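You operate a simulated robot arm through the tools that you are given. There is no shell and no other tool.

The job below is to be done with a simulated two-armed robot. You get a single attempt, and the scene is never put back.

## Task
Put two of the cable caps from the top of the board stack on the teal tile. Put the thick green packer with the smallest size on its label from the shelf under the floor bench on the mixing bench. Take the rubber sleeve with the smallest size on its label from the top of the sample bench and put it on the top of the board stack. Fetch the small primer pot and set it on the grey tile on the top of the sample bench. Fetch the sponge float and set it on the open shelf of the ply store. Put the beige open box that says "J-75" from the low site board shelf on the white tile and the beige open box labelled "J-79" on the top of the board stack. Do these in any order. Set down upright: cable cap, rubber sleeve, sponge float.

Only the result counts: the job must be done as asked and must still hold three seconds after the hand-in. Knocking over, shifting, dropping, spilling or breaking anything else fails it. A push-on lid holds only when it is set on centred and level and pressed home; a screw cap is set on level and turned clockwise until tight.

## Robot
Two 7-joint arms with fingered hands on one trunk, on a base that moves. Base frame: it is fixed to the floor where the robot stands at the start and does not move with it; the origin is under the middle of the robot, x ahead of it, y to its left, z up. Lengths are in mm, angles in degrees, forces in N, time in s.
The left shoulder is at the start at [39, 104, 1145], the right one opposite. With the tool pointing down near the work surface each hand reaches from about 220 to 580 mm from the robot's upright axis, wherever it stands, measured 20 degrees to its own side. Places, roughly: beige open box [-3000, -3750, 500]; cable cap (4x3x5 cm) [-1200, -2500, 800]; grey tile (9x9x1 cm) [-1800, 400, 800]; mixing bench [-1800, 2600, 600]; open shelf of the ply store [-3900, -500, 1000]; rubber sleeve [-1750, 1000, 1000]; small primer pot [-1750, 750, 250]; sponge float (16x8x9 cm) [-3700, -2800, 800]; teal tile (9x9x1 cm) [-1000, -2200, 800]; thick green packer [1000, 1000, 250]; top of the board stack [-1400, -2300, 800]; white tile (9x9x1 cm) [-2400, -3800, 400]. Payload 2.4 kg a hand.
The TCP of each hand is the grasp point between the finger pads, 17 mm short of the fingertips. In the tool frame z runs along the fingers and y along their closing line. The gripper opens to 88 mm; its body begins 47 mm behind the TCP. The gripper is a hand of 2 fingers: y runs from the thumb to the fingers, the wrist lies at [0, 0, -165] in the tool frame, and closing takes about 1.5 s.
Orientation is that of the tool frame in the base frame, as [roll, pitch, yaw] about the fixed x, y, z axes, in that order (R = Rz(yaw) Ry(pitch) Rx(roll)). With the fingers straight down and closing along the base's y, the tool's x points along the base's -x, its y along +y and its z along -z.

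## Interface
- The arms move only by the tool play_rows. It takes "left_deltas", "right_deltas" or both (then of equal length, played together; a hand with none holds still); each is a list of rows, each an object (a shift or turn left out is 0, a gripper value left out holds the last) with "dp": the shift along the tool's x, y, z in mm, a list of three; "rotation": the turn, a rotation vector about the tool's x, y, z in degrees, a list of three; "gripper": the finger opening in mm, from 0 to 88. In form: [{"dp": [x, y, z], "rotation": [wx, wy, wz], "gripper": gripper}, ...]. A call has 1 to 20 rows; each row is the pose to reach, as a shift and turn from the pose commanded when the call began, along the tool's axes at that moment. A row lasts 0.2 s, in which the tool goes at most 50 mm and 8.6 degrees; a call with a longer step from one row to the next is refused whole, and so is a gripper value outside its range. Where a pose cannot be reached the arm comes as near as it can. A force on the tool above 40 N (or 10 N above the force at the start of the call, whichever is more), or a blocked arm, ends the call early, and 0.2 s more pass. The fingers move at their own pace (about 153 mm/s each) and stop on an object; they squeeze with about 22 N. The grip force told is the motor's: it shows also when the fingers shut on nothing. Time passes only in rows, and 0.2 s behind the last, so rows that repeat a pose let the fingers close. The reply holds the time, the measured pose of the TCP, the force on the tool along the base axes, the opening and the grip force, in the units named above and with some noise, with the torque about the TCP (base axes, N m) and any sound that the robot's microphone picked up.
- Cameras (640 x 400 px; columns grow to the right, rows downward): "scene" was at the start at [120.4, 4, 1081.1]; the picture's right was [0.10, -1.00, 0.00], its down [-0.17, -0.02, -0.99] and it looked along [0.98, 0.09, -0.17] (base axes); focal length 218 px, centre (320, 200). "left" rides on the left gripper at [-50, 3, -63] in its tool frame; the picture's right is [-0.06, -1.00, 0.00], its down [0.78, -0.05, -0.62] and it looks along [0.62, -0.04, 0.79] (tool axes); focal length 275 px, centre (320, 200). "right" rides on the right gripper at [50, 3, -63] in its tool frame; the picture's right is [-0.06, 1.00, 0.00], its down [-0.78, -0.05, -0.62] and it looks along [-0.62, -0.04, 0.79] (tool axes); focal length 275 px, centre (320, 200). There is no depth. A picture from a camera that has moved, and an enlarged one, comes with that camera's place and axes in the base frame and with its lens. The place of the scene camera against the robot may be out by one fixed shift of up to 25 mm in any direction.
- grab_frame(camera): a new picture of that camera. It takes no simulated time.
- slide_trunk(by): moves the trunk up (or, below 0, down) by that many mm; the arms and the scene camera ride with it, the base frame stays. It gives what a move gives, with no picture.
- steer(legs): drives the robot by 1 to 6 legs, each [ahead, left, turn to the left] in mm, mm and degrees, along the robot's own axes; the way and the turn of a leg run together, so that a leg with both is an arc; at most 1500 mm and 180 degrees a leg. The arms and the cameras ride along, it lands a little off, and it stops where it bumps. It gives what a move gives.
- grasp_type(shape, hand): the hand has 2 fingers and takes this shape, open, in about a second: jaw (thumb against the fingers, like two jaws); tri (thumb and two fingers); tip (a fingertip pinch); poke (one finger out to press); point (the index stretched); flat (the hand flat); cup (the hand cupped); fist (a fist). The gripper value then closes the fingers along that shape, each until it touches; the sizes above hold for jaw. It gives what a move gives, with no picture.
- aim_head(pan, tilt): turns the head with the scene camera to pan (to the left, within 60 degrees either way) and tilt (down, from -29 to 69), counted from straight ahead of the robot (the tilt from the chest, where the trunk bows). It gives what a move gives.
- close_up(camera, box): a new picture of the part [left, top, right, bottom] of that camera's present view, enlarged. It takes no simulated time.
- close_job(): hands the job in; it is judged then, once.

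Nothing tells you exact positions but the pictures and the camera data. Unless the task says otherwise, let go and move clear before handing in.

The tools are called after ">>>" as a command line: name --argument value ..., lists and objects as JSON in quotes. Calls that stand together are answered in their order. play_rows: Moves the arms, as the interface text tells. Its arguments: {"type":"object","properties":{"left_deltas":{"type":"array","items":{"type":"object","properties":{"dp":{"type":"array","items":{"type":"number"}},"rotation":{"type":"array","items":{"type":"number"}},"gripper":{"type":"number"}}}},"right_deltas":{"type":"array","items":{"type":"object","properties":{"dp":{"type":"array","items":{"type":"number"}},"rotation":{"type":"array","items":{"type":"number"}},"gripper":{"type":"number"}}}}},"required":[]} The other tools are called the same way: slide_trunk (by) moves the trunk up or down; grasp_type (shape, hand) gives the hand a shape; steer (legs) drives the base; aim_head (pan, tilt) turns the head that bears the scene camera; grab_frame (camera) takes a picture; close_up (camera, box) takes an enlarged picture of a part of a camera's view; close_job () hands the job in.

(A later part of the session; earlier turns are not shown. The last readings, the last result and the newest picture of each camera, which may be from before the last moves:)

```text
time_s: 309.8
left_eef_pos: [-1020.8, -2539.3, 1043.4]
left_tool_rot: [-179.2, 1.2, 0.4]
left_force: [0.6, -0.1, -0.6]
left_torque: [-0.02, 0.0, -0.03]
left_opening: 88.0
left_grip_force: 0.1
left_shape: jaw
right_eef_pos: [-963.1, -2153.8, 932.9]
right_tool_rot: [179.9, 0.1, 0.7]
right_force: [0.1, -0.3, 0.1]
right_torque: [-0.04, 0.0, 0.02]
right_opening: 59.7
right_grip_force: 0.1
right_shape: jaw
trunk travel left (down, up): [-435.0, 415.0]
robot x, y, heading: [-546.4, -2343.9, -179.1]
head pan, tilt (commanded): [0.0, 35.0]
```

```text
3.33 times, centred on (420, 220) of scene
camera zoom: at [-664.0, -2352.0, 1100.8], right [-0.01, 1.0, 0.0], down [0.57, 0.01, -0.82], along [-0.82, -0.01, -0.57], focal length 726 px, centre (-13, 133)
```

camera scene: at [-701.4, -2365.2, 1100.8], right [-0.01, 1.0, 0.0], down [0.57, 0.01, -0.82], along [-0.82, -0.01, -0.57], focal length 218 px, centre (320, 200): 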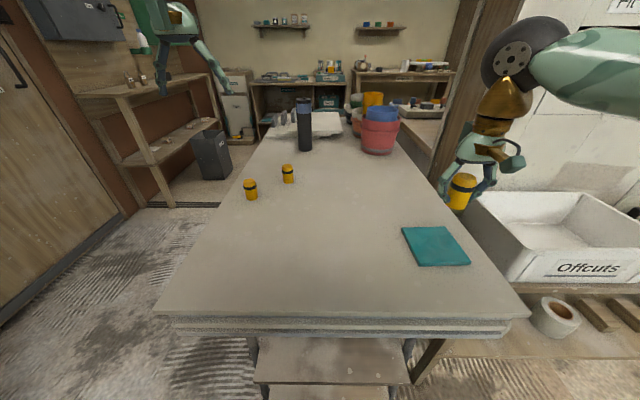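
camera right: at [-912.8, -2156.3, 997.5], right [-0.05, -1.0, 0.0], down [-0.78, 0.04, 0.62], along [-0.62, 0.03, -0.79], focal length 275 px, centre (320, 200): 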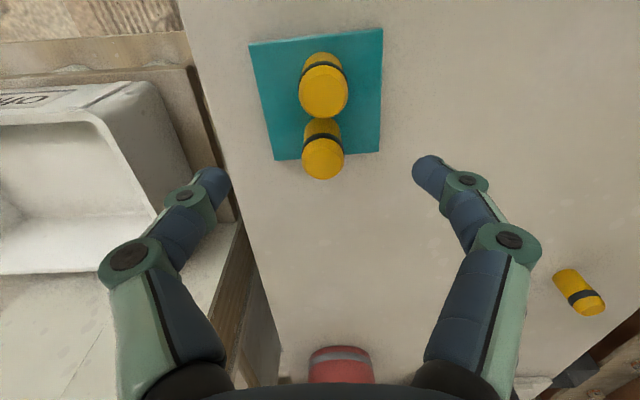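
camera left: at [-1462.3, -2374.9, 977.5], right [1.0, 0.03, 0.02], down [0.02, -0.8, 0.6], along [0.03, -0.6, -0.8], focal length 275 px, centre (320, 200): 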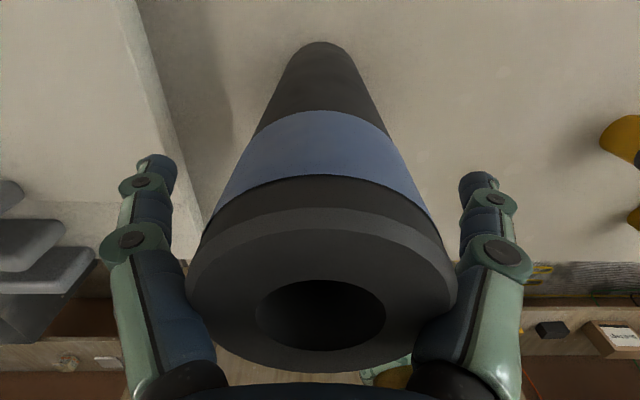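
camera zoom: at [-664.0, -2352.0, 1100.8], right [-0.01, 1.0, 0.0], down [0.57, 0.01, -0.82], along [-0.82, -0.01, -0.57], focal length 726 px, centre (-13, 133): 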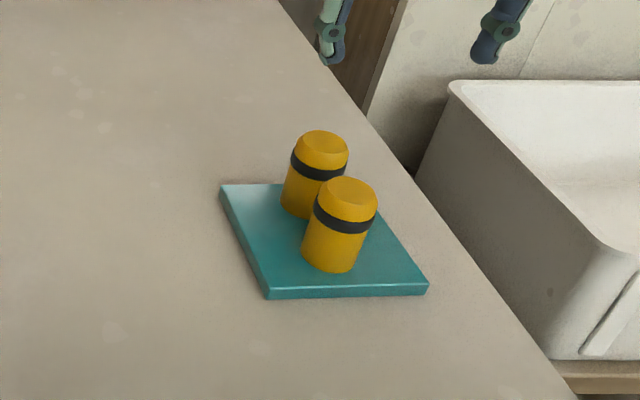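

Both caps stand on the teal tile. Next are the beige boxes on the low site board shelf, so I'll back off and drive round to the site board.

>>> play_rows --left_deltas '[{"dp": [45, 0, 0]}, {"dp": [90, 0, 0]}, {"dp": [90, 0, 0]}]' --right_deltas '[{"dp": [40, 0, -20]}, {"dp": [80, 0, -40]}, {"dp": [80, 0, -40]}]'

>>> steer --legs '[[-200, 0, 0], [0, 660, 0], [1500, 0, 0], [450, 0, 0]]'

>>> steer --legs '[[0, 0, 89]]'

>>> aim_head --pan 0 --tilt 45

>>> grab_frame --camera "scene"

```text
time_s: 310.6
left_eef_pos: [-929.4, -2537.5, 1040.1]
left_tool_rot: [-179.3, 1.2, 0.5]
left_force: [-0.3, -0.4, 0.4]
left_torque: [-0.01, 0.0, -0.03]
left_opening: 87.8
left_grip_force: 0.1
left_shape: jaw
right_eef_pos: [-883.5, -2154.7, 972.9]
right_tool_rot: [179.9, 0.0, 0.7]
right_force: [0.8, 0.0, 0.3]
right_torque: [0.02, -0.03, 0.0]
right_opening: 59.5
right_grip_force: 0.0
right_shape: jaw
trunk travel left (down, up): [-435.0, 415.0]
robot x, y, heading: [-544.6, -2345.8, -179.1]
head pan, tilt (commanded): [0.0, 35.0]
```

```text
time_s: 324.7
left_eef_pos: [-2670.1, -3224.0, 1041.0]
left_tool_rot: [-179.2, 1.1, 0.8]
left_force: [0.5, -0.6, 0.1]
left_torque: [-0.03, -0.01, 0.01]
left_opening: 87.5
left_grip_force: 0.1
left_shape: jaw
right_eef_pos: [-2624.2, -2840.4, 973.1]
right_tool_rot: [179.9, 0.0, 1.1]
right_force: [-0.1, 0.1, -0.1]
right_torque: [0.0, 0.0, 0.02]
right_opening: 59.8
right_grip_force: 0.1
right_shape: jaw
trunk travel left (down, up): [-435.0, 415.0]
robot x, y, heading: [-2282.7, -3029.2, -179.0]
head pan, tilt (commanded): [0.0, 35.0]
```

```text
time_s: 328.9
left_eef_pos: [-2093.5, -3418.4, 1040.2]
left_tool_rot: [-179.2, 1.2, 90.2]
left_force: [-0.1, 0.4, -0.6]
left_torque: [0.03, -0.01, 0.01]
left_opening: 87.7
left_grip_force: 0.1
left_shape: jaw
right_eef_pos: [-2475.0, -3369.1, 972.7]
right_tool_rot: [179.9, 0.2, 90.4]
right_force: [-0.2, 0.0, 0.4]
right_torque: [0.0, 0.02, 0.01]
right_opening: 59.6
right_grip_force: 0.0
right_shape: jaw
trunk travel left (down, up): [-435.0, 415.0]
robot x, y, heading: [-2280.2, -3030.4, -89.5]
head pan, tilt (commanded): [0.0, 35.0]
```

```text
time_s: 329.7
left_eef_pos: [-2093.2, -3417.6, 1041.9]
left_tool_rot: [-179.2, 1.3, 90.2]
left_force: [-0.1, -0.2, -0.9]
left_torque: [-0.01, -0.04, 0.01]
left_opening: 87.7
left_grip_force: 0.1
left_shape: jaw
right_eef_pos: [-2475.1, -3368.8, 973.4]
right_tool_rot: [179.9, 0.2, 90.4]
right_force: [0.1, 0.1, 0.2]
right_torque: [0.0, 0.02, -0.01]
right_opening: 59.7
right_grip_force: 0.1
right_shape: jaw
trunk travel left (down, up): [-435.0, 415.0]
robot x, y, heading: [-2282.3, -3033.2, -89.4]
head pan, tilt (commanded): [0.0, 45.0]
```

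```text
taken
camera scene: at [-2286.0, -3145.8, 1086.1], right [-1.0, -0.01, 0.0], down [-0.01, 0.71, -0.71], along [0.01, -0.71, -0.71], focal length 218 px, centre (320, 200)
```

scene: 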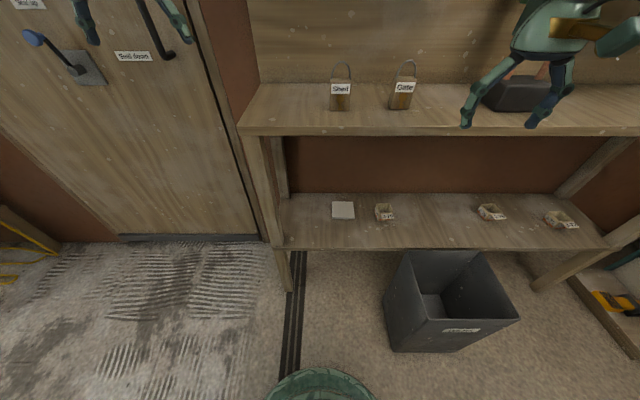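

>>> close_up --camera "scene" --box '[300, 180, 460, 280]'

```text
4.00 times, centred on (380, 230) of scene
camera zoom: at [-2286.0, -3145.8, 1086.1], right [-1.0, -0.01, 0.0], down [-0.01, 0.71, -0.71], along [0.01, -0.71, -0.71], focal length 872 px, centre (80, 80)
```

zoom: 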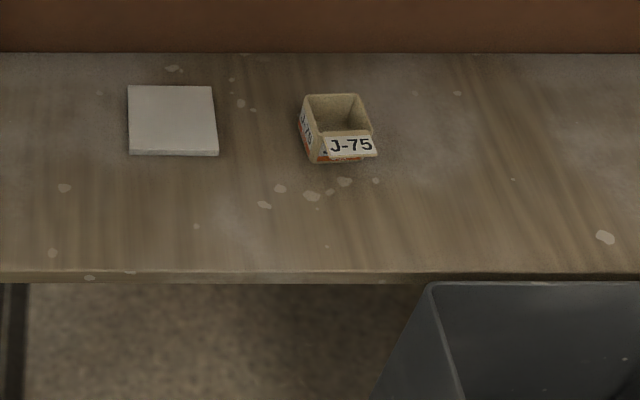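

The J-75 box is at about [-2545, -3779] and the white tile at [-2379, -3795]. I'll back off for room, tuck the left arm up, tilt the right hand forward, and lower the trunk.

>>> steer --legs '[[-120, 0, 0]]'

>>> play_rows --left_deltas '[{"dp": [26, 0, -32]}, {"dp": [52, 0, -64]}, {"dp": [78, 0, -96]}, {"dp": [104, 0, -128]}, {"dp": [130, 0, -160]}, {"dp": [130, 0, -160]}]' --right_deltas '[{"dp": [-40, -2, 12], "rotation": [0, -7.2, 0], "gripper": 88}, {"dp": [-80, -4, 24], "rotation": [0, -14.4, 0], "gripper": 88}, {"dp": [-120, -6, 36], "rotation": [0, -21.6, 0], "gripper": 88}, {"dp": [-160, -8, 48], "rotation": [0, -28.8, 0], "gripper": 88}, {"dp": [-200, -10, 60], "rotation": [0, -36, 0], "gripper": 88}, {"dp": [-200, -10, 60], "rotation": [0, -36, 0], "gripper": 88}]'

>>> slide_trunk --by -400

>>> grab_frame --camera "scene"

>>> grab_frame --camera "right"

```text
time_s: 330.9
left_eef_pos: [-2096.1, -3296.7, 1040.6]
left_tool_rot: [-179.3, 1.3, 90.0]
left_force: [-0.4, 0.0, -0.3]
left_torque: [-0.01, 0.0, 0.0]
left_opening: 88.0
left_grip_force: 0.0
left_shape: jaw
right_eef_pos: [-2478.6, -3246.4, 973.0]
right_tool_rot: [179.9, 0.0, 90.1]
right_force: [0.0, 0.0, 0.1]
right_torque: [0.04, 0.01, 0.01]
right_opening: 59.9
right_grip_force: 0.2
right_shape: jaw
trunk travel left (down, up): [-435.0, 415.0]
robot x, y, heading: [-2285.2, -2912.7, -89.7]
head pan, tilt (commanded): [0.0, 45.0]
```

```text
time_s: 332.3
left_eef_pos: [-2093.3, -3165.6, 1196.7]
left_tool_rot: [-179.2, 1.2, 90.0]
left_force: [-0.2, 0.4, -0.6]
left_torque: [-0.03, 0.02, -0.01]
left_opening: 88.0
left_grip_force: 0.0
left_shape: jaw
right_eef_pos: [-2486.9, -3446.3, 914.1]
right_tool_rot: [179.9, 36.3, 90.2]
right_force: [0.9, 0.1, -0.5]
right_torque: [0.01, 0.0, -0.01]
right_opening: 87.8
right_grip_force: 0.1
right_shape: jaw
trunk travel left (down, up): [-435.0, 415.0]
robot x, y, heading: [-2282.7, -2908.5, -89.8]
head pan, tilt (commanded): [0.0, 45.0]
```

```text
time_s: 336.1
left_eef_pos: [-2094.1, -3164.1, 798.6]
left_tool_rot: [-179.2, 1.2, 90.0]
left_force: [-0.4, -0.6, 0.2]
left_torque: [-0.01, -0.01, 0.01]
left_opening: 88.2
left_grip_force: 0.0
left_shape: jaw
right_eef_pos: [-2487.4, -3447.0, 513.8]
right_tool_rot: [179.8, 36.1, 90.2]
right_force: [0.3, -0.4, -0.2]
right_torque: [0.0, -0.02, -0.01]
right_opening: 88.0
right_grip_force: 0.1
right_shape: jaw
trunk travel left (down, up): [-35.0, 815.0]
robot x, y, heading: [-2283.1, -2912.5, -89.8]
head pan, tilt (commanded): [0.0, 45.0]
```

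```text
taken
camera scene: at [-2287.0, -3042.1, 689.7], right [-1.0, 0.0, 0.0], down [0.0, 0.71, -0.71], along [0.0, -0.71, -0.71], focal length 218 px, centre (320, 200)
```

scene: 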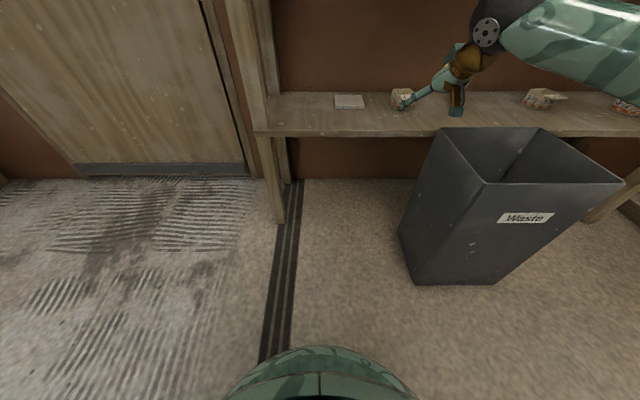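

```text
taken
camera right: at [-2483.7, -3370.1, 536.3], right [1.0, -0.05, 0.04], down [-0.05, -0.27, 0.96], along [-0.03, -0.96, -0.27], focal length 275 px, centre (320, 200)
```

right: 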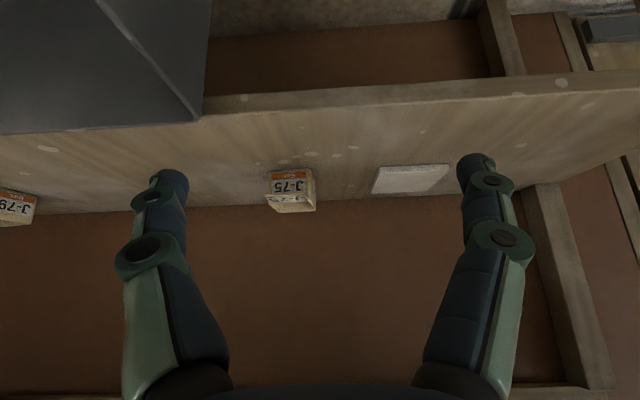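

Refined from two heights: the shelf is at about z 390, the box at about [-2545, -3760], and the tile top at about z 400. I'll approach with the right hand still above the box.

>>> steer --legs '[[0, -50, 0], [170, 0, 0]]'

>>> grab_frame --camera "right"

>>> grab_frame --camera "scene"

```text
time_s: 338.1
left_eef_pos: [-2143.9, -3338.7, 798.6]
left_tool_rot: [-179.2, 1.1, 90.1]
left_force: [0.7, -0.1, -1.3]
left_torque: [-0.01, -0.01, -0.04]
left_opening: 87.6
left_grip_force: 0.0
left_shape: jaw
right_eef_pos: [-2536.7, -3622.8, 513.4]
right_tool_rot: [179.9, 36.1, 90.2]
right_force: [0.4, -0.2, -0.3]
right_torque: [0.0, 0.0, 0.04]
right_opening: 88.1
right_grip_force: 0.0
right_shape: jaw
trunk travel left (down, up): [-35.0, 815.0]
robot x, y, heading: [-2333.8, -3085.0, -89.8]
head pan, tilt (commanded): [0.0, 45.0]
```

```text
taken
camera right: at [-2533.6, -3545.1, 536.1], right [1.0, -0.05, 0.04], down [-0.05, -0.27, 0.96], along [-0.03, -0.96, -0.27], focal length 275 px, centre (320, 200)
```

right: 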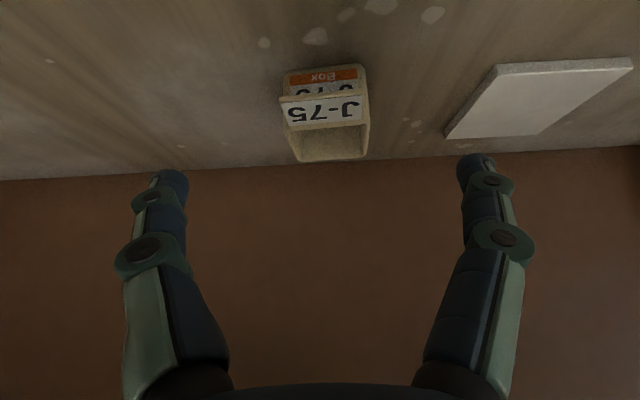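

```text
taken
camera scene: at [-2337.1, -3217.0, 689.6], right [-1.0, 0.0, 0.0], down [0.0, 0.71, -0.71], along [0.0, -0.71, -0.71], focal length 218 px, centre (320, 200)
```

scene: 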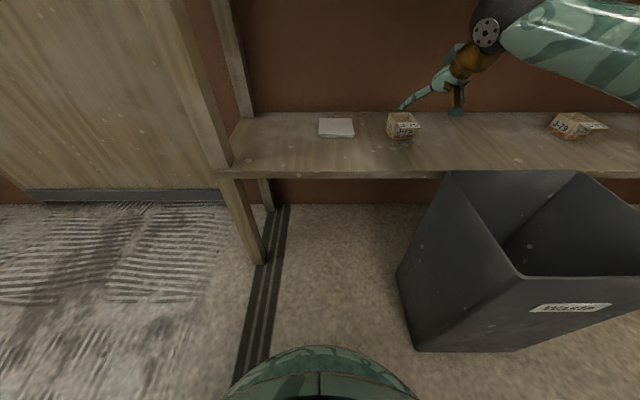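

The box measures about 60×52×45 mm and is centred near [-2530, -3741]; the tile centre is near y -3744. I'll move the base 60 mm closer and check.

>>> steer --legs '[[60, 0, 0]]'

>>> play_rows --right_deltas '[{"dp": [4, 3, 25]}, {"dp": [8, 6, 50]}, {"dp": [8, 6, 50]}]'

>>> grab_frame --camera "right"

>>> close_up --camera "scene" --box '[320, 60, 520, 180]'

```text
time_s: 339.1
left_eef_pos: [-2142.2, -3400.4, 798.5]
left_tool_rot: [-179.2, 1.3, 90.0]
left_force: [0.2, 1.0, -0.5]
left_torque: [-0.04, 0.02, -0.02]
left_opening: 87.8
left_grip_force: 0.1
left_shape: jaw
right_eef_pos: [-2536.7, -3683.2, 513.6]
right_tool_rot: [180.0, 36.2, 90.3]
right_force: [-0.2, -0.3, -0.1]
right_torque: [0.02, 0.03, 0.02]
right_opening: 87.7
right_grip_force: 0.1
right_shape: jaw
trunk travel left (down, up): [-35.0, 815.0]
robot x, y, heading: [-2333.4, -3145.1, -90.0]
head pan, tilt (commanded): [0.0, 45.0]
```

```text
time_s: 339.9
left_eef_pos: [-2143.5, -3400.1, 797.9]
left_tool_rot: [-179.2, 1.2, 89.9]
left_force: [-0.3, 0.4, -0.5]
left_torque: [-0.03, 0.01, -0.01]
left_opening: 87.9
left_grip_force: 0.0
left_shape: jaw
right_eef_pos: [-2530.3, -3706.9, 469.1]
right_tool_rot: [179.9, 36.0, 90.2]
right_force: [0.4, -0.1, 0.3]
right_torque: [0.01, -0.02, -0.02]
right_opening: 87.8
right_grip_force: 0.0
right_shape: jaw
trunk travel left (down, up): [-35.0, 815.0]
robot x, y, heading: [-2335.5, -3146.3, -89.7]
head pan, tilt (commanded): [0.0, 45.0]
```

```text
taken
camera right: at [-2527.5, -3629.4, 491.3], right [1.0, -0.05, 0.04], down [-0.05, -0.27, 0.96], along [-0.03, -0.96, -0.27], focal length 275 px, centre (320, 200)
```

right: 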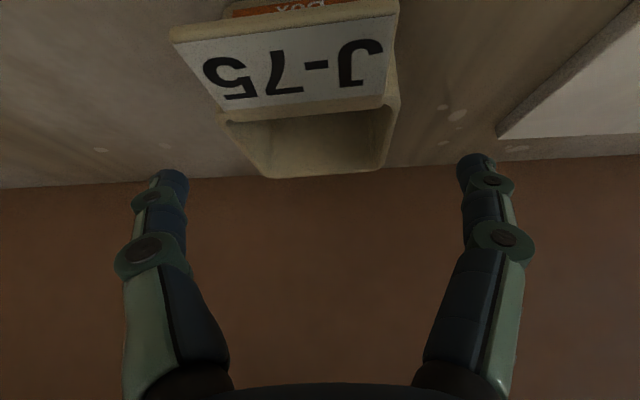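

```text
3.20 times, centred on (420, 120) of scene
camera zoom: at [-2336.8, -3277.5, 689.6], right [-1.0, 0.0, 0.0], down [0.0, 0.71, -0.71], along [0.0, -0.71, -0.71], focal length 697 px, centre (0, 456)
```

zoom: 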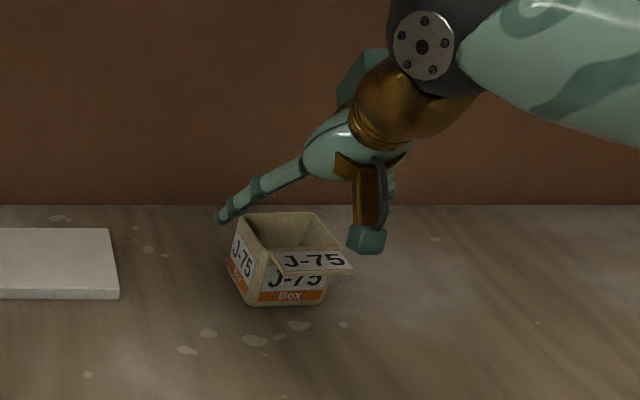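

The box has a label flap sticking out in front, which the tilted hand could hit. I'll make the hand nearly vertical (tilt 12°), which clears the flap, then move over the box.

>>> play_rows --right_deltas '[{"dp": [-5, 0, -6], "rotation": [0, 8, 0]}, {"dp": [-10, 0, -12], "rotation": [0, 16, 0]}, {"dp": [-10, 0, -12], "rotation": [0, 24, 0]}, {"dp": [-10, 0, -12], "rotation": [0, 24, 0]}]'

>>> steer --legs '[[48, 0, 0]]'

>>> grab_frame --camera "right"

>>> close_up --camera "scene" --box '[320, 60, 520, 180]'

```text
time_s: 340.9
left_eef_pos: [-2143.0, -3399.7, 798.3]
left_tool_rot: [-179.1, 1.2, 89.9]
left_force: [0.6, -0.2, 0.0]
left_torque: [0.01, -0.01, 0.04]
left_opening: 87.9
left_grip_force: 0.0
left_shape: jaw
right_eef_pos: [-2531.1, -3708.0, 485.1]
right_tool_rot: [-180.0, 12.1, 90.2]
right_force: [-0.2, 0.0, 0.1]
right_torque: [0.04, 0.03, -0.02]
right_opening: 87.9
right_grip_force: 0.0
right_shape: jaw
trunk travel left (down, up): [-35.0, 815.0]
robot x, y, heading: [-2332.6, -3144.1, -89.6]
head pan, tilt (commanded): [0.0, 45.0]
```

```text
time_s: 341.8
left_eef_pos: [-2142.8, -3448.9, 798.0]
left_tool_rot: [-179.3, 1.3, 90.0]
left_force: [0.1, -0.5, 0.7]
left_torque: [0.02, 0.04, 0.0]
left_opening: 87.8
left_grip_force: 0.1
left_shape: jaw
right_eef_pos: [-2531.1, -3756.3, 485.1]
right_tool_rot: [179.9, 12.1, 90.2]
right_force: [0.4, -0.3, -0.9]
right_torque: [-0.01, 0.0, 0.01]
right_opening: 87.6
right_grip_force: 0.0
right_shape: jaw
trunk travel left (down, up): [-35.0, 815.0]
robot x, y, heading: [-2331.6, -3191.8, -89.6]
head pan, tilt (commanded): [0.0, 45.0]
```

```text
taken
camera right: at [-2526.5, -3694.5, 536.7], right [1.0, -0.06, 0.01], down [-0.05, -0.64, 0.77], along [-0.03, -0.77, -0.64], focal length 275 px, centre (320, 200)
```

right: 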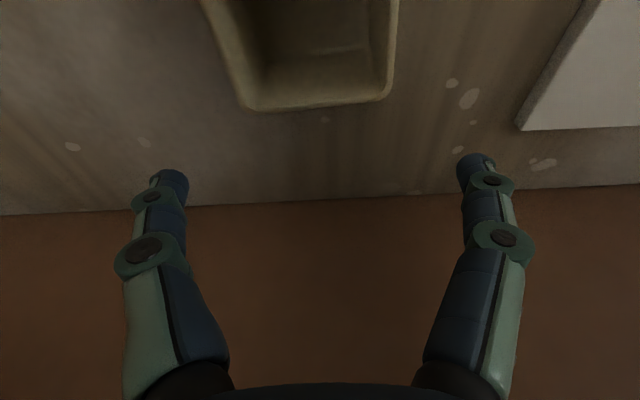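

```text
3.20 times, centred on (420, 120) of scene
camera zoom: at [-2336.5, -3325.9, 689.6], right [-1.0, 0.0, 0.0], down [0.0, 0.71, -0.71], along [0.0, -0.71, -0.71], focal length 697 px, centre (0, 456)
```

zoom: 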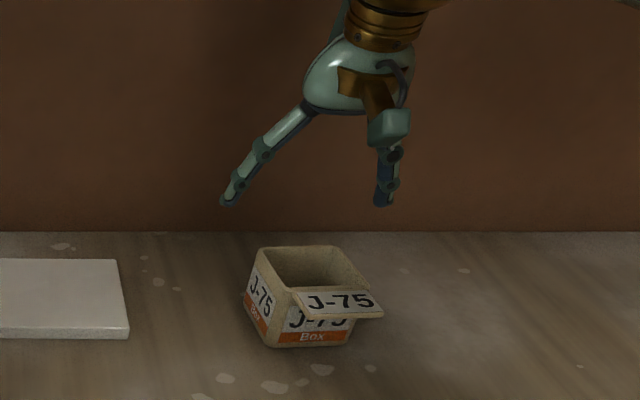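

>>> play_rows --right_deltas '[{"dp": [20, -1, -4], "rotation": [0, 0, -2.5]}, {"dp": [22, -1, 10], "rotation": [0, 0, -5]}, {"dp": [26, -1, 25], "rotation": [0, 0, -5]}, {"dp": [26, -1, 25], "rotation": [0, 0, -5]}]'

>>> grab_frame --camera "right"

>>> close_up --camera "scene" --box '[320, 60, 520, 180]'

```text
time_s: 342.8
left_eef_pos: [-2142.9, -3448.4, 797.4]
left_tool_rot: [-179.2, 1.3, 90.1]
left_force: [0.2, -0.4, 0.3]
left_torque: [-0.01, -0.05, 0.0]
left_opening: 87.9
left_grip_force: 0.1
left_shape: jaw
right_eef_pos: [-2530.6, -3735.2, 453.3]
right_tool_rot: [-179.2, 12.0, 95.4]
right_force: [0.3, 0.4, 0.4]
right_torque: [-0.01, -0.03, -0.01]
right_opening: 87.8
right_grip_force: 0.0
right_shape: jaw
trunk travel left (down, up): [-35.0, 815.0]
robot x, y, heading: [-2333.0, -3191.8, -89.6]
head pan, tilt (commanded): [0.0, 45.0]
```

```text
taken
camera right: at [-2532.1, -3673.6, 506.0], right [1.0, 0.03, 0.0], down [0.02, -0.64, 0.77], along [0.02, -0.77, -0.64], focal length 275 px, centre (320, 200)
```

right: 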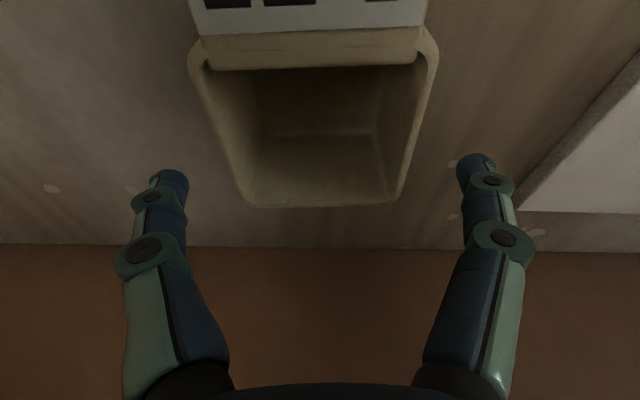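

```text
3.20 times, centred on (420, 120) of scene
camera zoom: at [-2336.5, -3325.9, 689.6], right [-1.0, 0.0, 0.0], down [0.0, 0.71, -0.71], along [0.0, -0.71, -0.71], focal length 697 px, centre (0, 456)
```

zoom: 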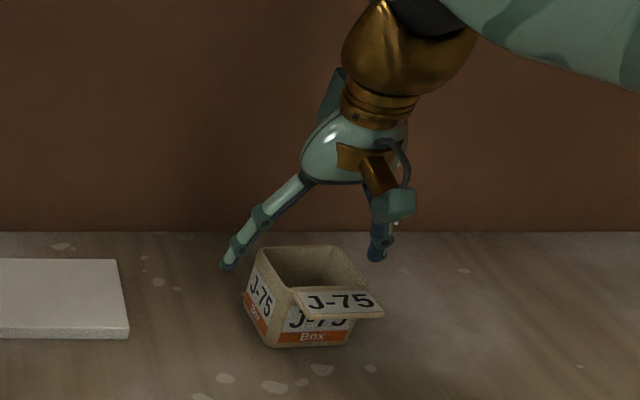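

>>> play_rows --right_deltas '[{"dp": [4, 0, 10]}, {"dp": [7, 0, 20]}, {"dp": [9, 0, 28]}, {"dp": [9, 0, 28]}]'

>>> grab_frame --camera "right"

>>> close_up --camera "scene" --box '[320, 60, 520, 180]'

```text
time_s: 343.8
left_eef_pos: [-2142.1, -3448.3, 798.7]
left_tool_rot: [-179.2, 1.3, 90.1]
left_force: [0.1, 0.2, -0.1]
left_torque: [0.05, -0.03, -0.02]
left_opening: 87.9
left_grip_force: 0.1
left_shape: jaw
right_eef_pos: [-2531.3, -3732.5, 425.4]
right_tool_rot: [-179.0, 12.0, 95.4]
right_force: [-0.5, 1.1, -0.6]
right_torque: [0.04, 0.02, 0.0]
right_opening: 87.8
right_grip_force: 0.0
right_shape: jaw
trunk travel left (down, up): [-35.0, 815.0]
robot x, y, heading: [-2331.8, -3194.1, -89.8]
head pan, tilt (commanded): [0.0, 45.0]
```

```text
taken
camera right: at [-2531.8, -3671.3, 477.8], right [1.0, 0.03, 0.0], down [0.02, -0.64, 0.77], along [0.02, -0.77, -0.64], focal length 275 px, centre (320, 200)
```

right: 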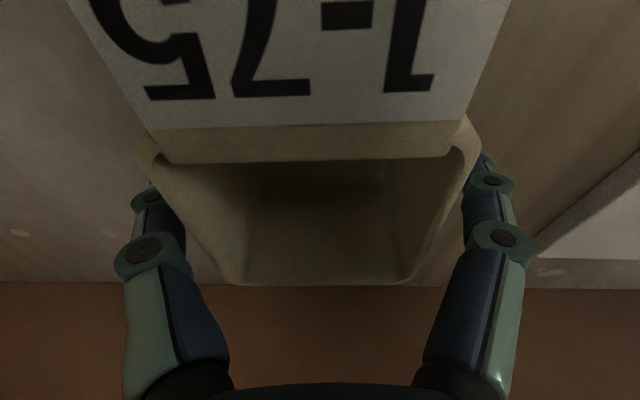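

```text
3.20 times, centred on (420, 120) of scene
camera zoom: at [-2336.5, -3325.9, 689.6], right [-1.0, 0.0, 0.0], down [0.0, 0.71, -0.71], along [0.0, -0.71, -0.71], focal length 697 px, centre (0, 456)
```

zoom: 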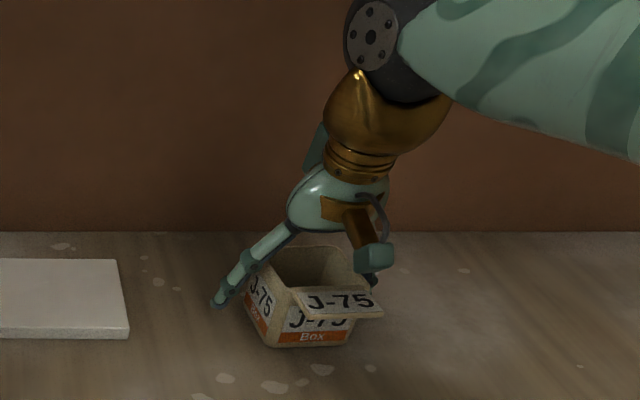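

The fingers straddle the box and the camera clears the flap. Closing now.

>>> play_rows --right_deltas '[{"gripper": 70}, {"gripper": 60}, {"gripper": 50}, {"gripper": 40}, {"gripper": 40}, {"gripper": 40}]'

>>> play_rows --right_deltas '[{"dp": [-2, 0, -8]}, {"dp": [-4, 0, -20]}, {"dp": [-8, 0, -40]}, {"dp": [-8, 0, -40]}]'

>>> grab_frame --camera "right"

>>> close_up --camera "scene" --box '[300, 60, 500, 180]'

```text
time_s: 345.2
left_eef_pos: [-2143.7, -3447.5, 798.8]
left_tool_rot: [-179.2, 1.2, 89.9]
left_force: [0.6, 0.1, 0.5]
left_torque: [-0.01, 0.0, 0.0]
left_opening: 88.0
left_grip_force: 0.0
left_shape: jaw
right_eef_pos: [-2531.4, -3732.9, 425.8]
right_tool_rot: [-179.2, 11.9, 95.4]
right_force: [0.3, -0.4, -0.6]
right_torque: [0.0, 0.0, 0.04]
right_opening: 50.2
right_grip_force: 22.2
right_shape: jaw
trunk travel left (down, up): [-35.0, 815.0]
robot x, y, heading: [-2334.4, -3196.3, -89.6]
head pan, tilt (commanded): [0.0, 45.0]
```

```text
time_s: 346.2
left_eef_pos: [-2142.5, -3448.6, 798.0]
left_tool_rot: [-179.1, 1.2, 90.0]
left_force: [-0.1, 0.2, -0.2]
left_torque: [-0.02, 0.0, -0.02]
left_opening: 88.2
left_grip_force: 0.1
left_shape: jaw
right_eef_pos: [-2529.5, -3733.3, 466.2]
right_tool_rot: [-179.1, 11.9, 95.4]
right_force: [0.7, -0.4, 0.2]
right_torque: [0.0, -0.03, 0.0]
right_opening: 49.8
right_grip_force: 21.7
right_shape: jaw
trunk travel left (down, up): [-35.0, 815.0]
robot x, y, heading: [-2336.1, -3194.2, -89.8]
head pan, tilt (commanded): [0.0, 45.0]
```

```text
taken
camera right: at [-2531.6, -3671.1, 518.8], right [1.0, 0.03, 0.0], down [0.02, -0.64, 0.77], along [0.02, -0.77, -0.64], focal length 275 px, centre (320, 200)
```

right: 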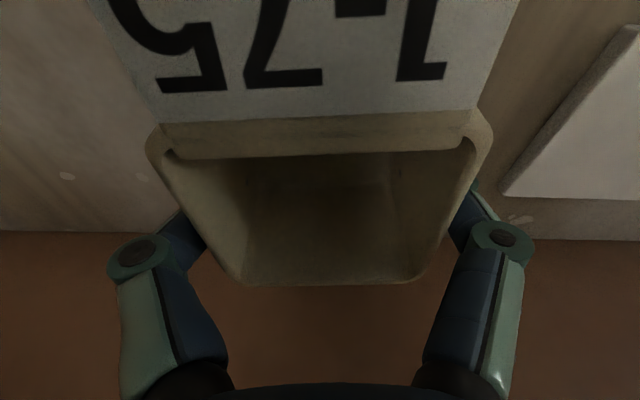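

```text
3.20 times, centred on (400, 120) of scene
camera zoom: at [-2336.5, -3325.9, 689.6], right [-1.0, 0.0, 0.0], down [0.0, 0.71, -0.71], along [0.0, -0.71, -0.71], focal length 697 px, centre (64, 456)
```

zoom: 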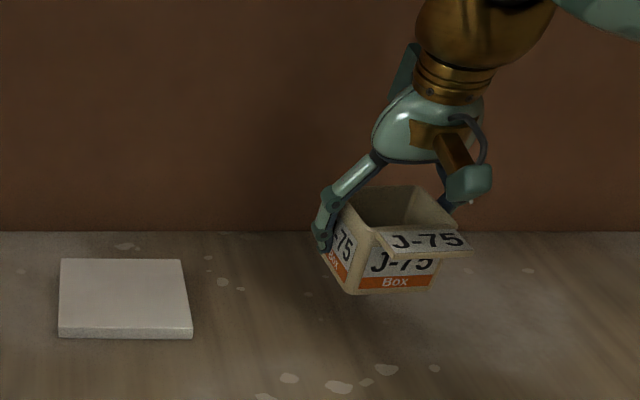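

The box is lifted. I'll shift the base left so it hangs above the white tile and check.

>>> steer --legs '[[0, 157, 0]]'

>>> grab_frame --camera "right"

>>> close_up --camera "scene" --box '[340, 60, 500, 180]'

```text
time_s: 347.6
left_eef_pos: [-1983.9, -3448.1, 798.9]
left_tool_rot: [-179.2, 1.2, 89.9]
left_force: [-0.3, -0.9, -0.5]
left_torque: [0.0, 0.02, -0.03]
left_opening: 87.9
left_grip_force: 0.0
left_shape: jaw
right_eef_pos: [-2372.4, -3733.0, 465.8]
right_tool_rot: [-179.1, 12.0, 95.3]
right_force: [1.0, 0.6, -0.5]
right_torque: [0.0, -0.02, 0.01]
right_opening: 50.1
right_grip_force: 22.0
right_shape: jaw
trunk travel left (down, up): [-35.0, 815.0]
robot x, y, heading: [-2175.2, -3192.8, -89.5]
head pan, tilt (commanded): [0.0, 45.0]
```

```text
taken
camera right: at [-2372.8, -3670.3, 518.6], right [1.0, 0.03, 0.0], down [0.02, -0.64, 0.77], along [0.02, -0.77, -0.64], focal length 275 px, centre (320, 200)
```

right: 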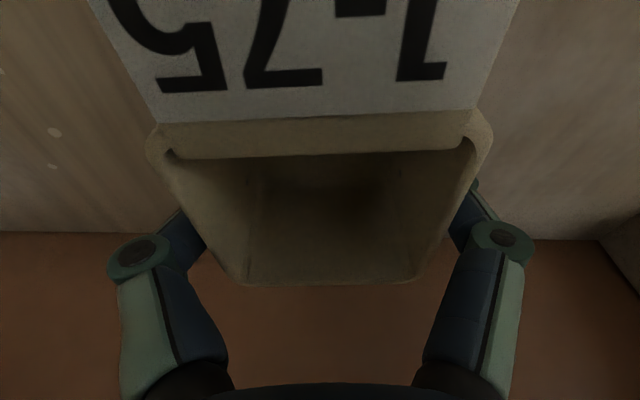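

```text
3.33 times, centred on (420, 120) of scene
camera zoom: at [-2177.7, -3325.2, 689.6], right [-1.0, 0.0, 0.0], down [0.0, 0.71, -0.71], along [0.0, -0.71, -0.71], focal length 726 px, centre (-13, 467)
```

zoom: 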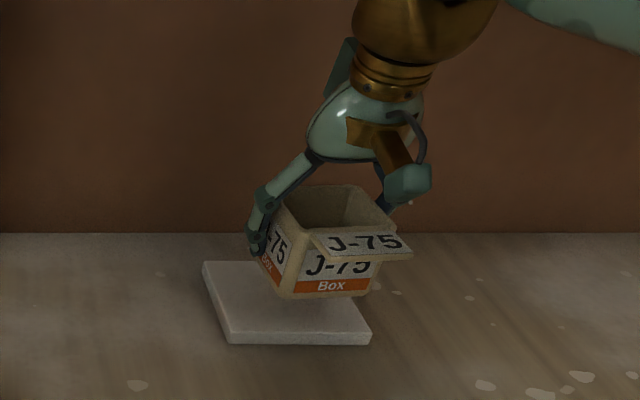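

>>> steer --legs '[[27, 3, 0]]'

>>> close_up --camera "scene" --box '[360, 80, 460, 155]'

```text
time_s: 348.5
left_eef_pos: [-1981.0, -3473.5, 798.2]
left_tool_rot: [-179.1, 1.2, 90.0]
left_force: [0.0, 0.1, 0.2]
left_torque: [0.0, 0.02, 0.01]
left_opening: 88.3
left_grip_force: 0.0
left_shape: jaw
right_eef_pos: [-2368.0, -3759.3, 466.1]
right_tool_rot: [-179.0, 12.0, 95.3]
right_force: [0.5, -0.3, -0.5]
right_torque: [0.01, 0.02, 0.02]
right_opening: 50.4
right_grip_force: 22.1
right_shape: jaw
trunk travel left (down, up): [-35.0, 815.0]
robot x, y, heading: [-2171.5, -3216.4, -89.8]
head pan, tilt (commanded): [0.0, 45.0]
```

```text
5.33 times, centred on (410, 118) of scene
camera zoom: at [-2174.6, -3352.0, 689.6], right [-1.0, 0.0, 0.0], down [0.0, 0.71, -0.71], along [0.0, -0.71, -0.71], focal length 1162 px, centre (-160, 640)
```

zoom: 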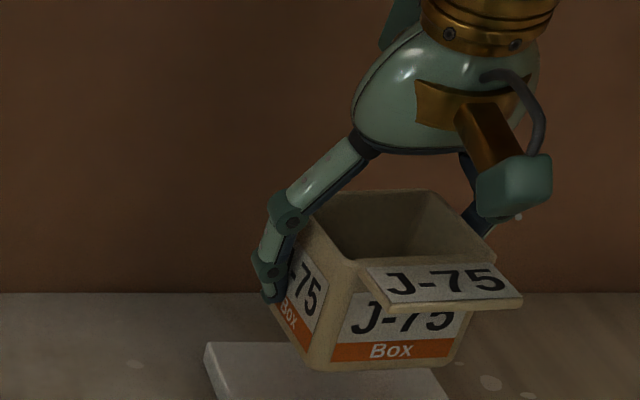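

>>> close_up --camera "scene" --box '[360, 100, 460, 175]'

```text
5.33 times, centred on (410, 138) of scene
camera zoom: at [-2174.6, -3352.0, 689.6], right [-1.0, 0.0, 0.0], down [0.0, 0.71, -0.71], along [0.0, -0.71, -0.71], focal length 1162 px, centre (-160, 533)
```

zoom: 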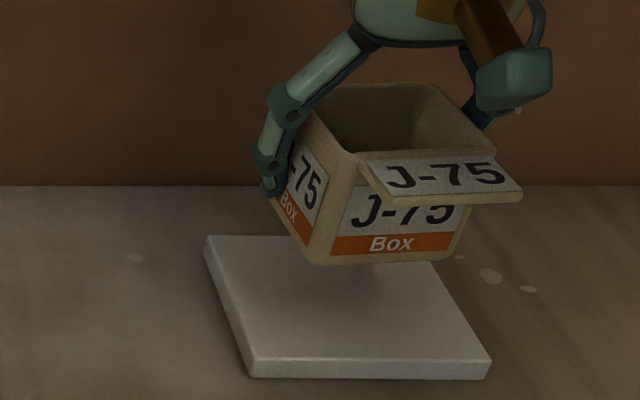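

The box is aligned over the tile to within a few mm. I'll lower gently to contact.

>>> play_rows --right_deltas '[{"dp": [2, 0, 9]}, {"dp": [4, 0, 18]}, {"dp": [5, 0, 24]}, {"dp": [6, 0, 28]}, {"dp": [6.8, 0, 32]}]'

>>> close_up --camera "scene" --box '[360, 100, 460, 175]'

```text
time_s: 349.7
left_eef_pos: [-1980.7, -3473.9, 799.0]
left_tool_rot: [-179.2, 1.2, 89.9]
left_force: [-0.4, -0.5, -0.4]
left_torque: [-0.05, -0.02, 0.01]
left_opening: 87.8
left_grip_force: 0.1
left_shape: jaw
right_eef_pos: [-2369.6, -3759.1, 434.6]
right_tool_rot: [-179.1, 12.1, 95.3]
right_force: [-0.7, 0.6, 7.1]
right_torque: [0.02, 0.0, 0.01]
right_opening: 49.7
right_grip_force: 22.1
right_shape: jaw
trunk travel left (down, up): [-35.0, 815.0]
robot x, y, heading: [-2170.6, -3218.4, -89.9]
head pan, tilt (commanded): [0.0, 45.0]
```

```text
5.33 times, centred on (410, 138) of scene
camera zoom: at [-2174.5, -3351.7, 689.8], right [-1.0, 0.0, 0.0], down [0.0, 0.71, -0.71], along [0.0, -0.71, -0.71], focal length 1162 px, centre (-160, 533)
```

zoom: 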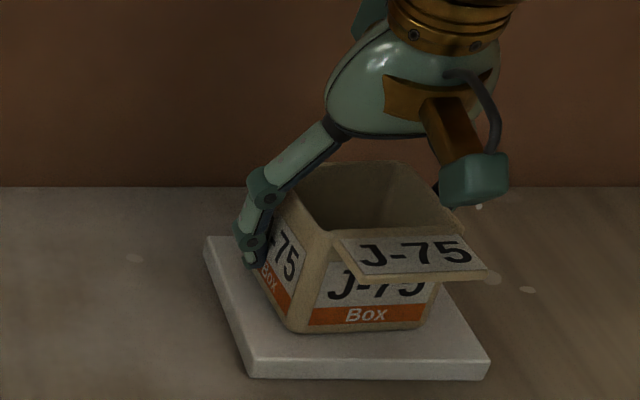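

Contact at 7 N with the box centred on the tile. I'll release and rise.

>>> play_rows --right_deltas '[{"gripper": 56}, {"gripper": 64}, {"gripper": 76}, {"gripper": 88}, {"gripper": 88}]'

>>> play_rows --right_deltas '[{"dp": [-2, 0, -8]}, {"dp": [-5, 0, -24]}, {"dp": [-10, 0, -48]}, {"dp": [-14, 0, -68]}, {"dp": [-14, 0, -68]}]'

>>> close_up --camera "scene" --box '[340, 80, 480, 180]'

>>> grab_frame --camera "right"

```text
time_s: 350.9
left_eef_pos: [-1981.0, -3474.1, 797.4]
left_tool_rot: [-179.2, 1.3, 90.0]
left_force: [0.2, 0.0, 0.0]
left_torque: [-0.02, 0.0, -0.01]
left_opening: 87.9
left_grip_force: 0.0
left_shape: jaw
right_eef_pos: [-2368.8, -3757.8, 433.8]
right_tool_rot: [-179.0, 12.0, 95.3]
right_force: [0.6, -0.4, -0.4]
right_torque: [-0.03, 0.04, -0.03]
right_opening: 88.0
right_grip_force: 0.0
right_shape: jaw
trunk travel left (down, up): [-35.0, 815.0]
robot x, y, heading: [-2169.0, -3216.0, -89.7]
head pan, tilt (commanded): [0.0, 45.0]
```

```text
time_s: 352.1
left_eef_pos: [-1980.7, -3473.9, 798.2]
left_tool_rot: [-179.2, 1.3, 89.9]
left_force: [-0.7, -0.4, 0.0]
left_torque: [-0.01, -0.01, -0.02]
left_opening: 88.0
left_grip_force: 0.0
left_shape: jaw
right_eef_pos: [-2369.1, -3758.5, 504.7]
right_tool_rot: [-179.0, 11.9, 95.3]
right_force: [0.1, -0.4, 0.4]
right_torque: [-0.02, 0.04, 0.04]
right_opening: 87.9
right_grip_force: 0.0
right_shape: jaw
trunk travel left (down, up): [-35.0, 815.0]
robot x, y, heading: [-2170.0, -3221.5, -89.6]
head pan, tilt (commanded): [0.0, 45.0]
```

```text
4.00 times, centred on (410, 130) of scene
camera zoom: at [-2174.6, -3352.0, 689.6], right [-1.0, 0.0, 0.0], down [0.0, 0.71, -0.71], along [0.0, -0.71, -0.71], focal length 872 px, centre (-40, 480)
```

zoom: 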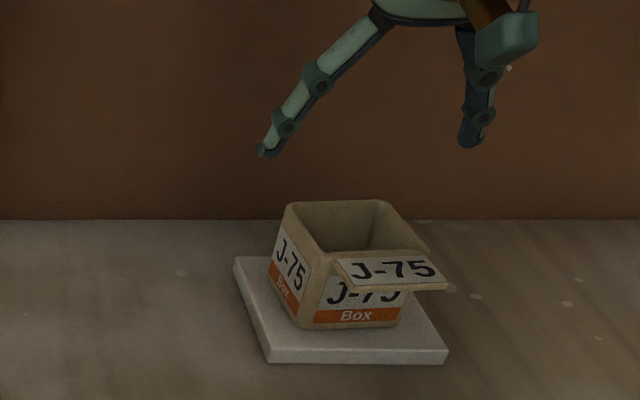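

```text
taken
camera right: at [-2369.5, -3696.8, 555.9], right [1.0, 0.03, 0.0], down [0.02, -0.64, 0.77], along [0.02, -0.77, -0.64], focal length 275 px, centre (320, 200)
```

right: 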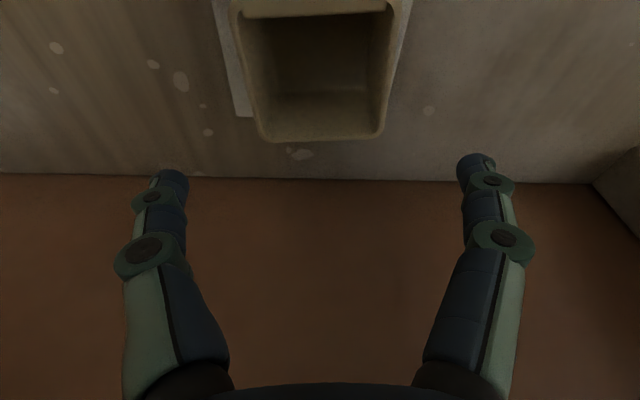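

J-75 sits on the white tile. For J-79 I'll use the left hand from the west side of the bin. First I'll back out, tuck the right hand, and drive around the bin.

>>> steer --legs '[[-290, 0, 0]]'

>>> play_rows --right_deltas '[{"dp": [27, 0, -34], "rotation": [0, 2, 0.7]}, {"dp": [55, 0, -68], "rotation": [0, 4, 1.4]}, {"dp": [82, 0, -103], "rotation": [0, 6, 2.1]}, {"dp": [110, 0, -137], "rotation": [0, 8, 2.8]}, {"dp": [137, 0, -171], "rotation": [0, 10, 3.5]}, {"dp": [164, 0, -205], "rotation": [0, 12, 4.2]}, {"dp": [192, 0, -240], "rotation": [0, 12, 5]}, {"dp": [192, 0, -240], "rotation": [0, 12, 5]}]'

>>> steer --legs '[[0, -980, 0]]'

>>> grab_frame --camera "scene"

```text
time_s: 354.1
left_eef_pos: [-1982.4, -3182.8, 798.8]
left_tool_rot: [-179.2, 1.3, 90.2]
left_force: [-0.3, -0.3, 0.2]
left_torque: [-0.06, 0.03, 0.0]
left_opening: 87.8
left_grip_force: 0.0
left_shape: jaw
right_eef_pos: [-2368.7, -3469.2, 502.1]
right_tool_rot: [-179.0, 12.0, 95.4]
right_force: [0.6, 0.4, -0.5]
right_torque: [0.02, -0.02, 0.03]
right_opening: 87.6
right_grip_force: 0.0
right_shape: jaw
trunk travel left (down, up): [-35.0, 815.0]
robot x, y, heading: [-2175.5, -2929.8, -89.8]
head pan, tilt (commanded): [0.0, 45.0]
```

```text
time_s: 355.9
left_eef_pos: [-1982.9, -3183.0, 798.9]
left_tool_rot: [-179.2, 1.3, 90.1]
left_force: [-0.3, -1.3, 0.3]
left_torque: [-0.04, 0.04, 0.01]
left_opening: 87.8
left_grip_force: 0.1
left_shape: jaw
right_eef_pos: [-2388.9, -3233.3, 700.8]
right_tool_rot: [-179.6, 0.0, 90.3]
right_force: [0.3, -0.3, 0.7]
right_torque: [-0.02, 0.02, 0.0]
right_opening: 87.9
right_grip_force: 0.1
right_shape: jaw
right hand out of reach, approached as far as the arm can: row 7, 8
trunk travel left (down, up): [-35.0, 815.0]
robot x, y, heading: [-2172.9, -2928.4, -89.6]
head pan, tilt (commanded): [0.0, 45.0]
```

```text
time_s: 360.4
left_eef_pos: [-2917.1, -3205.1, 805.0]
left_tool_rot: [175.9, 1.5, 95.9]
left_force: [1.8, -0.3, 0.2]
left_torque: [0.03, 0.07, -0.02]
left_opening: 88.2
left_grip_force: 0.0
left_shape: jaw
right_eef_pos: [-3308.2, -3300.5, 692.0]
right_tool_rot: [179.2, 1.1, 96.3]
right_force: [-0.3, 1.5, 0.6]
right_torque: [-0.07, -0.02, -0.01]
right_opening: 87.8
right_grip_force: 0.1
right_shape: jaw
trunk travel left (down, up): [-35.0, 815.0]
robot x, y, heading: [-3080.7, -2966.9, -83.9]
head pan, tilt (commanded): [0.0, 45.0]
stopped in leg 1: the robot was blocked; the commanded pose is now the measured one
```

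```text
taken
camera scene: at [-3071.0, -3099.0, 692.5], right [-0.99, -0.1, 0.0], down [-0.07, 0.7, -0.71], along [0.07, -0.7, -0.71], focal length 218 px, centre (320, 200)
```

scene: 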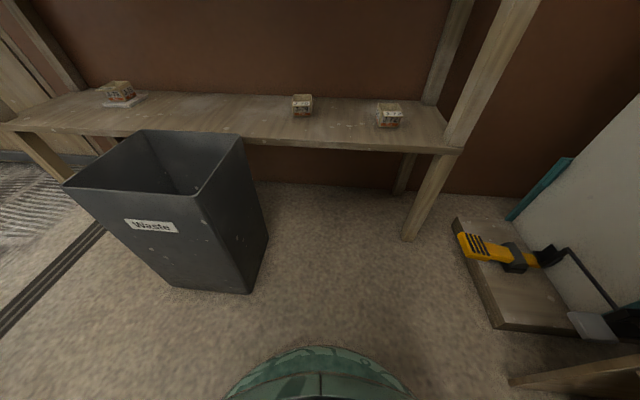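

The robot was blocked again, and the heading turned a little: something on the right side. I'll look there.

>>> aim_head --pan -60 --tilt 25

>>> grab_frame --camera "scene"

>>> grab_frame --camera "right"

```text
time_s: 361.7
left_eef_pos: [-2903.1, -3198.4, 803.8]
left_tool_rot: [177.2, 1.7, 96.3]
left_force: [0.5, -0.8, -0.2]
left_torque: [-0.02, -0.04, 0.0]
left_opening: 88.0
left_grip_force: 0.1
left_shape: jaw
right_eef_pos: [-3314.3, -3292.4, 702.4]
right_tool_rot: [-177.0, 1.5, 93.7]
right_force: [0.0, -0.4, 0.5]
right_torque: [-0.01, 0.04, -0.01]
right_opening: 88.0
right_grip_force: 0.1
right_shape: jaw
trunk travel left (down, up): [-35.0, 815.0]
robot x, y, heading: [-3081.8, -2966.4, -83.8]
head pan, tilt (commanded): [-60.0, 25.0]
```

```text
taken
camera scene: at [-3152.8, -3067.9, 723.2], right [-0.59, 0.81, 0.0], down [0.34, 0.25, -0.91], along [-0.73, -0.54, -0.42], focal length 218 px, centre (320, 200)
```

scene: 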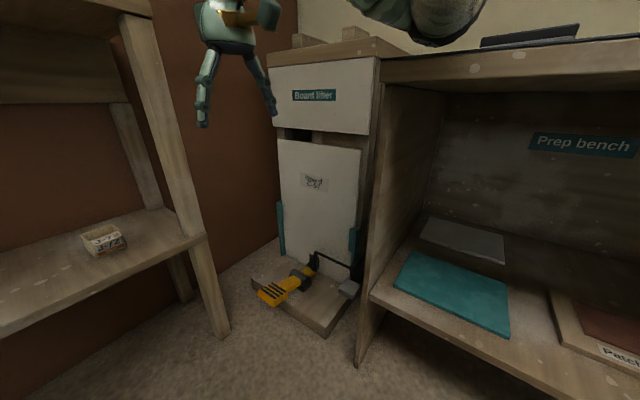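

```text
taken
camera right: at [-3310.5, -3241.2, 764.4], right [1.0, 0.0, -0.05], down [0.03, -0.77, 0.64], along [-0.04, -0.64, -0.77], focal length 275 px, centre (320, 200)
```

right: 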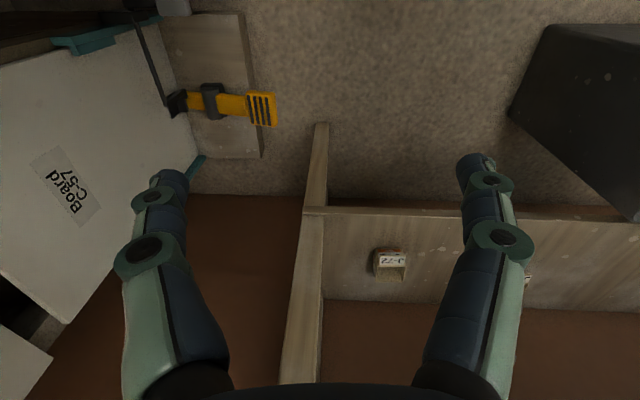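

The right elbow touched the edge of the "Prep bench". I'll move back east, raise the trunk and inspect that bench top, where the sponge float should be.

>>> steer --legs '[[0, 200, 0]]'

>>> slide_trunk --by 400

>>> aim_head --pan -60 --tilt 25

>>> grab_frame --camera "scene"

```text
time_s: 362.9
left_eef_pos: [-2904.7, -3227.8, 797.9]
left_tool_rot: [176.9, 1.3, 93.9]
left_force: [-0.3, -0.5, -0.3]
left_torque: [0.0, -0.01, -0.05]
left_opening: 88.1
left_grip_force: 0.0
left_shape: jaw
right_eef_pos: [-3324.8, -3303.4, 697.9]
right_tool_rot: [-175.8, 1.0, 90.5]
right_force: [0.5, 0.0, 0.3]
right_torque: [-0.03, -0.02, 0.0]
right_opening: 88.2
right_grip_force: 0.0
right_shape: jaw
trunk travel left (down, up): [-35.0, 815.0]
robot x, y, heading: [-3070.7, -2983.4, -86.1]
head pan, tilt (commanded): [-60.0, 25.0]
stopped in leg 1: the robot was blocked; the commanded pose is now the measured one
```

```text
time_s: 366.7
left_eef_pos: [-2904.9, -3227.9, 1200.6]
left_tool_rot: [176.7, 1.4, 93.9]
left_force: [-0.7, -0.2, -0.6]
left_torque: [0.0, -0.02, 0.0]
left_opening: 87.8
left_grip_force: 0.1
left_shape: jaw
right_eef_pos: [-3324.0, -3302.5, 1098.9]
right_tool_rot: [-176.0, 1.3, 90.6]
right_force: [0.1, -0.2, -0.7]
right_torque: [0.01, 0.01, 0.0]
right_opening: 88.2
right_grip_force: 0.1
right_shape: jaw
trunk travel left (down, up): [-435.0, 415.0]
robot x, y, heading: [-3073.3, -2980.8, -86.3]
head pan, tilt (commanded): [-60.0, 25.0]
```

```text
time_s: 367.3
left_eef_pos: [-2904.6, -3227.1, 1200.2]
left_tool_rot: [176.8, 1.5, 93.9]
left_force: [0.2, 0.2, 1.0]
left_torque: [-0.02, 0.0, 0.0]
left_opening: 87.9
left_grip_force: 0.1
left_shape: jaw
right_eef_pos: [-3324.6, -3302.5, 1098.7]
right_tool_rot: [-176.0, 1.2, 90.7]
right_force: [0.3, 0.3, -0.3]
right_torque: [-0.01, 0.01, -0.01]
right_opening: 87.9
right_grip_force: 0.1
right_shape: jaw
trunk travel left (down, up): [-435.0, 415.0]
robot x, y, heading: [-3071.9, -2986.6, -86.5]
head pan, tilt (commanded): [-60.0, 25.0]
```

```text
taken
camera scene: at [-3149.6, -3069.7, 1116.6], right [-0.56, 0.83, 0.0], down [0.35, 0.23, -0.91], along [-0.75, -0.5, -0.42], focal length 218 px, centre (320, 200)
```

scene: 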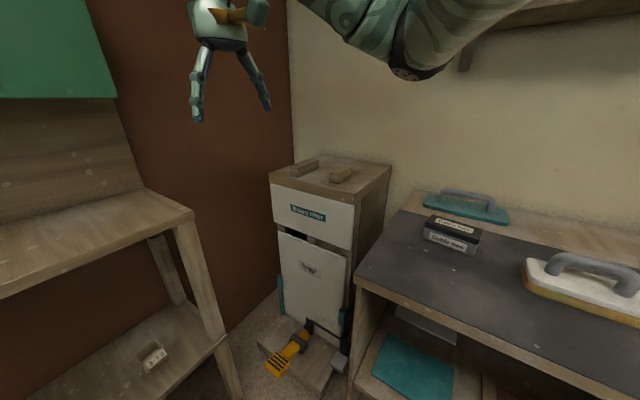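

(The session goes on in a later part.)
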